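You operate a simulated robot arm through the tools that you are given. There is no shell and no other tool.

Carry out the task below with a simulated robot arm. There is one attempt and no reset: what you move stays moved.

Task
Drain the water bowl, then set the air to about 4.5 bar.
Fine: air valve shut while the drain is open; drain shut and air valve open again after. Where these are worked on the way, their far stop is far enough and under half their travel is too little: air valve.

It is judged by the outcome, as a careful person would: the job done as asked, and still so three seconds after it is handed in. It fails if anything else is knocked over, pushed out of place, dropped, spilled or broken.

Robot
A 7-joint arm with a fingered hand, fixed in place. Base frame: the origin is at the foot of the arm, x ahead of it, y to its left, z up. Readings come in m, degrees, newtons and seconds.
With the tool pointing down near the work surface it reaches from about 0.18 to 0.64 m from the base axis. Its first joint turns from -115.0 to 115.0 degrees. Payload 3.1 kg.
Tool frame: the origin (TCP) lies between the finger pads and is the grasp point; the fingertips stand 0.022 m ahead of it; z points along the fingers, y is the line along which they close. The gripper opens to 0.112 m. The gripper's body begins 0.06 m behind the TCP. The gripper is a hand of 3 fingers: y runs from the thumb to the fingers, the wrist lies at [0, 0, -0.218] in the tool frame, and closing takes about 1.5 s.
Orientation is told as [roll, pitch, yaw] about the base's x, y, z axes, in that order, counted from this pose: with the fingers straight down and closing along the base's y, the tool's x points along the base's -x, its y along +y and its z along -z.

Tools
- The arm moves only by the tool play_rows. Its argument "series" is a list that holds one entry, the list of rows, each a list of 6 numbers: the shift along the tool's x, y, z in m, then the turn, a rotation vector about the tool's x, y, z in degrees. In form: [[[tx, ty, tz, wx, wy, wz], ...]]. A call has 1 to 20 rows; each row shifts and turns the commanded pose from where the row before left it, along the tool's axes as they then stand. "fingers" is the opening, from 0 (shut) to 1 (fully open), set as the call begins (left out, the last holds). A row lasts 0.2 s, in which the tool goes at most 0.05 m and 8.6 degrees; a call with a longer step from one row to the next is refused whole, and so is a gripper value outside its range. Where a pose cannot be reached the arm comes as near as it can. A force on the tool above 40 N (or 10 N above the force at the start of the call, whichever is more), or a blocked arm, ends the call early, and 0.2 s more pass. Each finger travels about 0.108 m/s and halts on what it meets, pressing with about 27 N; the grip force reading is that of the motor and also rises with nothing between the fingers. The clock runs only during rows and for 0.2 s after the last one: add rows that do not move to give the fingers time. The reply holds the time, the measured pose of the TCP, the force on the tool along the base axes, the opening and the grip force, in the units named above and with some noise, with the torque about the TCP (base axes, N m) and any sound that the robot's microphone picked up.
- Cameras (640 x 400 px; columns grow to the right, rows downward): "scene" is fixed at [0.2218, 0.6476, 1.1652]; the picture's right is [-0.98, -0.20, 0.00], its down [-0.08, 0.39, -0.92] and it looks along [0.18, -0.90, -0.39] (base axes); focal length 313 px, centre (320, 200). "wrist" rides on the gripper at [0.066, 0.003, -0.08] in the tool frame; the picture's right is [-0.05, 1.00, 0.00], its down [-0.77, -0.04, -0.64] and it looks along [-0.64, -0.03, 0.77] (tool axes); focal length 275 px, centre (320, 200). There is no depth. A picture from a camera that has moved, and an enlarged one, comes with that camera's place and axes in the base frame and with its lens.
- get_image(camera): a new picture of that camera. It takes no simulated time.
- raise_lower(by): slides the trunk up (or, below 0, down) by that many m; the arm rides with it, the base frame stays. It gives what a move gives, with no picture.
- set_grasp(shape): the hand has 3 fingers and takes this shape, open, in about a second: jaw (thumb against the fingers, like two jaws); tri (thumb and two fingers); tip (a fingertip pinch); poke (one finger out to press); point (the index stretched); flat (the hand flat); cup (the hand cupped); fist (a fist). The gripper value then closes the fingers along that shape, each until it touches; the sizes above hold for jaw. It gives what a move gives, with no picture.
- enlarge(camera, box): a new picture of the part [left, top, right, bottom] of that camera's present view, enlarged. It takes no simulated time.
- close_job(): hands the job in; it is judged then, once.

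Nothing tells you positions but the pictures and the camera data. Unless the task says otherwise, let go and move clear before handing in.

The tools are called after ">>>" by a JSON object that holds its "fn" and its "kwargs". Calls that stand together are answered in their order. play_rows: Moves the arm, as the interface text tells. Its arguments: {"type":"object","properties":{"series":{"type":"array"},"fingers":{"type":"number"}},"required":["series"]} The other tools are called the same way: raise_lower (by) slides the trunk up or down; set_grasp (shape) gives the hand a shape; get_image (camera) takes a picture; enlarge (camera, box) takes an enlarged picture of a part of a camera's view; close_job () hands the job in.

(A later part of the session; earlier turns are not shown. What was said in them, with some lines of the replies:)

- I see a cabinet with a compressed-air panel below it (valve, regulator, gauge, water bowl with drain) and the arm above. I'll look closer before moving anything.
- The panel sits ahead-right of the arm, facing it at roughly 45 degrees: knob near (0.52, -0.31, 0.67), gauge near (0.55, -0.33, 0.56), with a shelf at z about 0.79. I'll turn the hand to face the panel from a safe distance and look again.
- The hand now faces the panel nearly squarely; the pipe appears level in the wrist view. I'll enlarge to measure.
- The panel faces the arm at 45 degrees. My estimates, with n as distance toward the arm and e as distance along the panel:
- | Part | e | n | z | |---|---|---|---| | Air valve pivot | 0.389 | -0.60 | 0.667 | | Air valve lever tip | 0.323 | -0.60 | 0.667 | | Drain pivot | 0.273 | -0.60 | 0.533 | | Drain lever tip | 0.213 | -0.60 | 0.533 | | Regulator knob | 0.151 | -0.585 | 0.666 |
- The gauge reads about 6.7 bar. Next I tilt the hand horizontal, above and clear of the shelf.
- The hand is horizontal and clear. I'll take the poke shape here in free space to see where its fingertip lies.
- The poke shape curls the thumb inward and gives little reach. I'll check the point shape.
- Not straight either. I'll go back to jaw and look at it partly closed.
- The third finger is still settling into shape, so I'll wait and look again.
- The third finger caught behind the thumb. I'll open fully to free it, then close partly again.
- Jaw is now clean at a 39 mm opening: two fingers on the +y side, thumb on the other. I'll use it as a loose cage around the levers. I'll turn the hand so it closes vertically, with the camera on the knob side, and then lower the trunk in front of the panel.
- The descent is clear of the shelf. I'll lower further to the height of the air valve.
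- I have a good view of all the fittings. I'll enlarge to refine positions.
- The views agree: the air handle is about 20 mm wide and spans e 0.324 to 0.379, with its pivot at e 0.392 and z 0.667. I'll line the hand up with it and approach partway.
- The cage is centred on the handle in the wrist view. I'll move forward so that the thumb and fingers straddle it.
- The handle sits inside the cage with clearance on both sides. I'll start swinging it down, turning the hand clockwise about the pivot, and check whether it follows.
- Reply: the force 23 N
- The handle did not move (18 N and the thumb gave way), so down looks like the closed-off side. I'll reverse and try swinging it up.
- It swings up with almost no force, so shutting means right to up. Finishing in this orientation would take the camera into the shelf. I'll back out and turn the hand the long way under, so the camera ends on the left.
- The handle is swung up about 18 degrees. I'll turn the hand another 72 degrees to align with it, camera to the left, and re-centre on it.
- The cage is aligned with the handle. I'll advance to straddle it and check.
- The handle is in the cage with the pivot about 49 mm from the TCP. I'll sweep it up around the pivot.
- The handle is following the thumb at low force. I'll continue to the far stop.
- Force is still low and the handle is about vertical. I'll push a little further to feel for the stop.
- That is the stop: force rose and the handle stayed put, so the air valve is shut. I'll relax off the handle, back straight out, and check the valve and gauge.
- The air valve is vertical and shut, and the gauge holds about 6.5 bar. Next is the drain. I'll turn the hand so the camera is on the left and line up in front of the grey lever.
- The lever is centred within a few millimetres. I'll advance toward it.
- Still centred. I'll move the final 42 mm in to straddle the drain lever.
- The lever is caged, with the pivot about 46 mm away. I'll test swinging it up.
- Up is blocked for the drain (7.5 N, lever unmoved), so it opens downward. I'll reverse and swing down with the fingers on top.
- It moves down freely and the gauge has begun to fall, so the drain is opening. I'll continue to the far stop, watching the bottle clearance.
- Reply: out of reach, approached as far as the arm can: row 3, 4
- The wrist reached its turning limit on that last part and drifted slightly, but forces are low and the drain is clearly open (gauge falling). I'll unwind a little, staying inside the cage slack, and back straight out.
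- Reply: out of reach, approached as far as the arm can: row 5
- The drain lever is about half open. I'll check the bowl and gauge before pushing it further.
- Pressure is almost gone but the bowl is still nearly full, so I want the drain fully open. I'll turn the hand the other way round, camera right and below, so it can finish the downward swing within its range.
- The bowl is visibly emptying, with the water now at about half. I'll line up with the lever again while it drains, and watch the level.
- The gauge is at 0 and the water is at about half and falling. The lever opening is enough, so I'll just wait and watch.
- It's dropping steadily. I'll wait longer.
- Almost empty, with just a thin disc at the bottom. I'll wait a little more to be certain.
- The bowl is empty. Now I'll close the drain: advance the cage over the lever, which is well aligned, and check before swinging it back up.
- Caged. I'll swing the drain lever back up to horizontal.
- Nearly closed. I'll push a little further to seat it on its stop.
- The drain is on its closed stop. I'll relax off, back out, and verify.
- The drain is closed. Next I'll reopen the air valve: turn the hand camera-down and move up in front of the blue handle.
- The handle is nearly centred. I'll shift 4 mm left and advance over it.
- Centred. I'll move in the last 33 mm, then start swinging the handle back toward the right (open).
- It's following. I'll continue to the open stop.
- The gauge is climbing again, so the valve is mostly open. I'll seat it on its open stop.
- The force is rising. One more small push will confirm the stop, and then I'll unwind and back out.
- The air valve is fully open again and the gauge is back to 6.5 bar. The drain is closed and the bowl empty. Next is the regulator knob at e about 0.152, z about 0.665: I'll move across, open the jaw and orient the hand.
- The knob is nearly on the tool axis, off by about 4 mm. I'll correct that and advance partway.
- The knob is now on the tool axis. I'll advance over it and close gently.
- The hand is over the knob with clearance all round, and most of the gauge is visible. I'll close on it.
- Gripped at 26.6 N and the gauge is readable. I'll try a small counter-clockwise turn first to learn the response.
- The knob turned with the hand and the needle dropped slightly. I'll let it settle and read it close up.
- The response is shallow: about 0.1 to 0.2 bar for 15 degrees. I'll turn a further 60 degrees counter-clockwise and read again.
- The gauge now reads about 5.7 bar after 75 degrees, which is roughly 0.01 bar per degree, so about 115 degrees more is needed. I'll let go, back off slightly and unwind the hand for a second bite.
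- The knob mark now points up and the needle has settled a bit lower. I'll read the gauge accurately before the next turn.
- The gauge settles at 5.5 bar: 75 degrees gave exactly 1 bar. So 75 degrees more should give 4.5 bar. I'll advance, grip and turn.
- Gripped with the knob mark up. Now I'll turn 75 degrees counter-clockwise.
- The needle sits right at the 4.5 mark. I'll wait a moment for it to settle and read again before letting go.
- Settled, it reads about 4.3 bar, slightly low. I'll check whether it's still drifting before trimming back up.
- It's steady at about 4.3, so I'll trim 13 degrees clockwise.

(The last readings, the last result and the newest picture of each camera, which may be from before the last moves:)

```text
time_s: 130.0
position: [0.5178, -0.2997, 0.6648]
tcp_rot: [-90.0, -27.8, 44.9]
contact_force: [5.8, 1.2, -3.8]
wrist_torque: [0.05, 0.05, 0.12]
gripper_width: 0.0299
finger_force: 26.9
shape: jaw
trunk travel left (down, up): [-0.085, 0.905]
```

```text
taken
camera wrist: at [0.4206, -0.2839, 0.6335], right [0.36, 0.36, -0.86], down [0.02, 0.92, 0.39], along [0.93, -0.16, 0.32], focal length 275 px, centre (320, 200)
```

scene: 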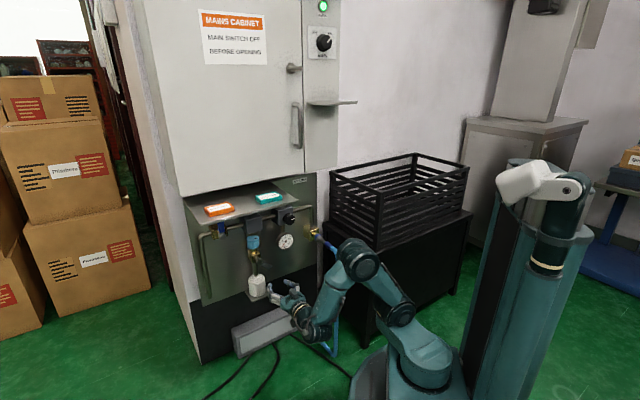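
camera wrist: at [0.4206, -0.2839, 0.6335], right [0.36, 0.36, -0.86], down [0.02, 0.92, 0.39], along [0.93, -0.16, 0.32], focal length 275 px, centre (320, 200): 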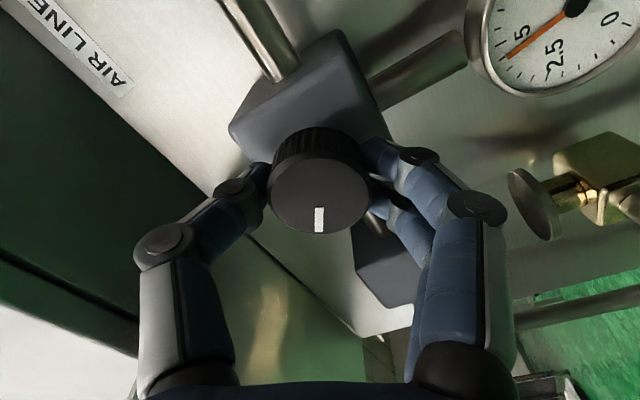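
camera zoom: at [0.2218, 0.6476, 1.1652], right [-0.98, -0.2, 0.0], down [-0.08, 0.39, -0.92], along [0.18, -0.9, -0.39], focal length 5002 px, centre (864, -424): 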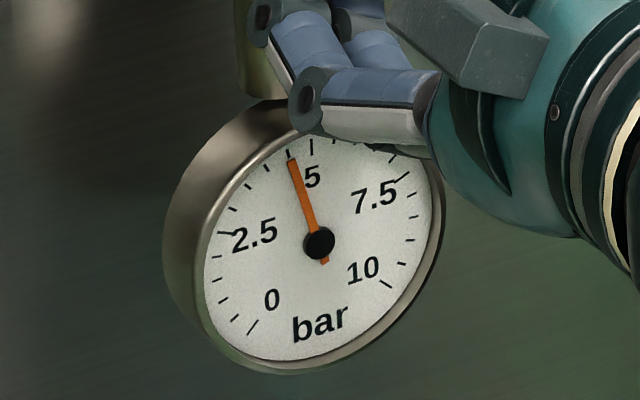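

The needle now points at the 4.5 mark. I'll release, back away, and verify everything.

>>> {"fn": "play_rows", "kwargs": {"series": [[[0, 0, 0, 0, 0, 0], [0, 0, 0, 0, 0, 0], [0, 0, 0, 0, 0, 0], [0, 0, 0, 0, 0, 0], [0, 0, -0.015, 0, 0, 0], [0, 0, -0.02, 0, 0, 0], [0, 0, -0.03, 0, 0, 0], [0, 0, -0.04, 0, 0, 0], [0, 0, -0.04, 0, 0, 0], [0, 0, -0.04, 0, 0, 0], [0, 0, 0, 0, 0, 0], [0, 0, 0, 0, 0, 0], [0, 0, 0, 0, 0, 0], [0, 0, 0, 0, 0, 0]]], "fingers": 0.7}}

>>> {"fn": "get_image", "kwargs": {"camera": "scene"}}

>>> {"fn": "enlarge", "kwargs": {"camera": "scene", "box": [276, 232, 296, 246]}}

>>> {"fn": "enlarge", "kwargs": {"camera": "scene", "box": [190, 190, 350, 310]}}

>>> {"fn": "get_image", "kwargs": {"camera": "wrist"}}

```text
time_s: 133.0
position: [0.3868, -0.1666, 0.6624]
tcp_rot: [-90.0, -27.9, 45.0]
contact_force: [-0.9, -0.3, -0.2]
wrist_torque: [0.02, -0.02, -0.03]
gripper_width: 0.0781
finger_force: 0.1
shape: jaw
trunk travel left (down, up): [-0.085, 0.905]
```

```text
taken
```

scene: 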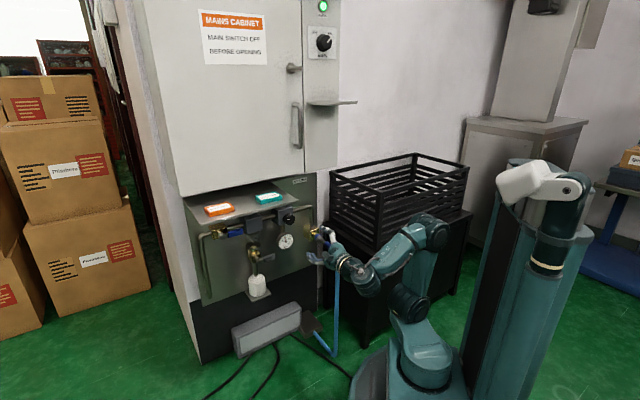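

```text
16.00 times, centred on (286, 239) of scene
camera zoom: at [0.2218, 0.6476, 1.1652], right [-0.98, -0.2, 0.0], down [-0.08, 0.39, -0.92], along [0.18, -0.9, -0.39], focal length 5002 px, centre (864, -424)
```

zoom: 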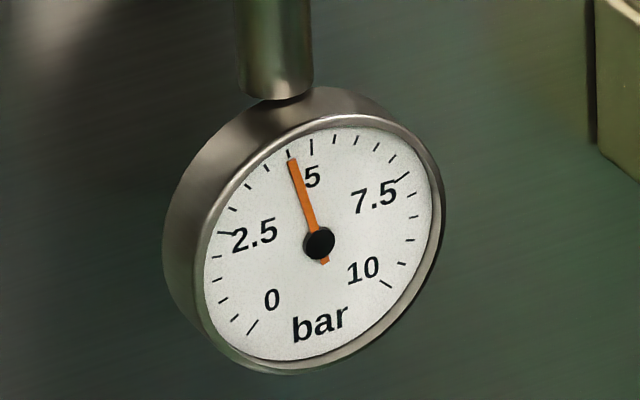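

```text
3.33 times, centred on (270, 250) of scene
camera zoom: at [0.2218, 0.6476, 1.1652], right [-0.98, -0.2, 0.0], down [-0.08, 0.39, -0.92], along [0.18, -0.9, -0.39], focal length 1042 px, centre (487, 33)
```

zoom: 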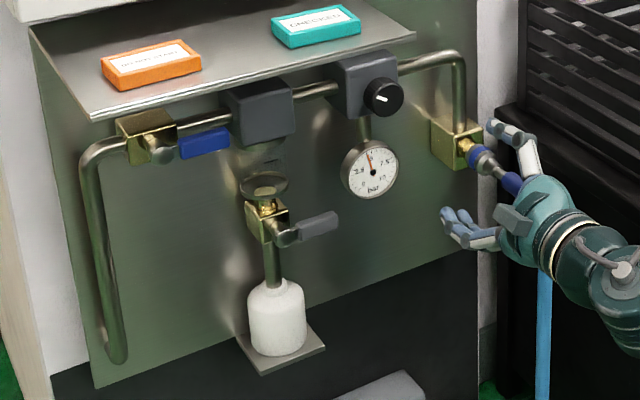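

```text
taken
camera wrist: at [0.2902, -0.1512, 0.6308], right [0.36, 0.36, -0.86], down [0.02, 0.92, 0.39], along [0.93, -0.16, 0.32], focal length 275 px, centre (320, 200)
```

wrist: 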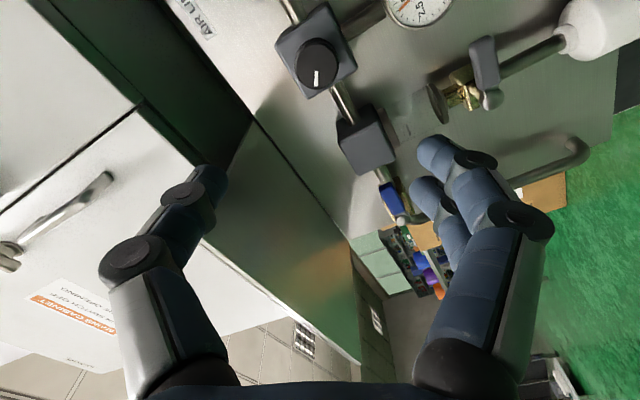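

Everything checks out, and the hand is clear with nothing else disturbed:
- **Bowl:** empty.
- **Drain:** lever back across its pipe, closed.
- **Air valve:** in line with the pipe, open.
- **Gauge:** steady at the 4.5 bar mark.

I'm handing the job in.

>>> {"fn": "close_job", "kwargs": {}}

```text
The job is handed in.
```

The water bowl is drained and the air is set to about 4.5 bar. I handed the job in with the gauge needle steady at the 4.5 mark.

- **Air valve:** I shut it to its far stop before opening the drain. After closing the drain, I reopened it to its open stop.
- **Drain:** the lever only went about half open, because the wrist ran out of turn. I left it there until the bowl was visibly empty, then closed it to its stop.
- **Regulator:** I turned it down from about 6.5 bar in two grips. It settled slightly low at 4.3, so I trimmed it back up.

While finding which way the levers swing, I pressed each one briefly against its stop. That took under 25 N, and neither lever moved. Nothing else was touched or displaced: the tags, bottle and cabinet are as they were, and the hand is clear of the panel.
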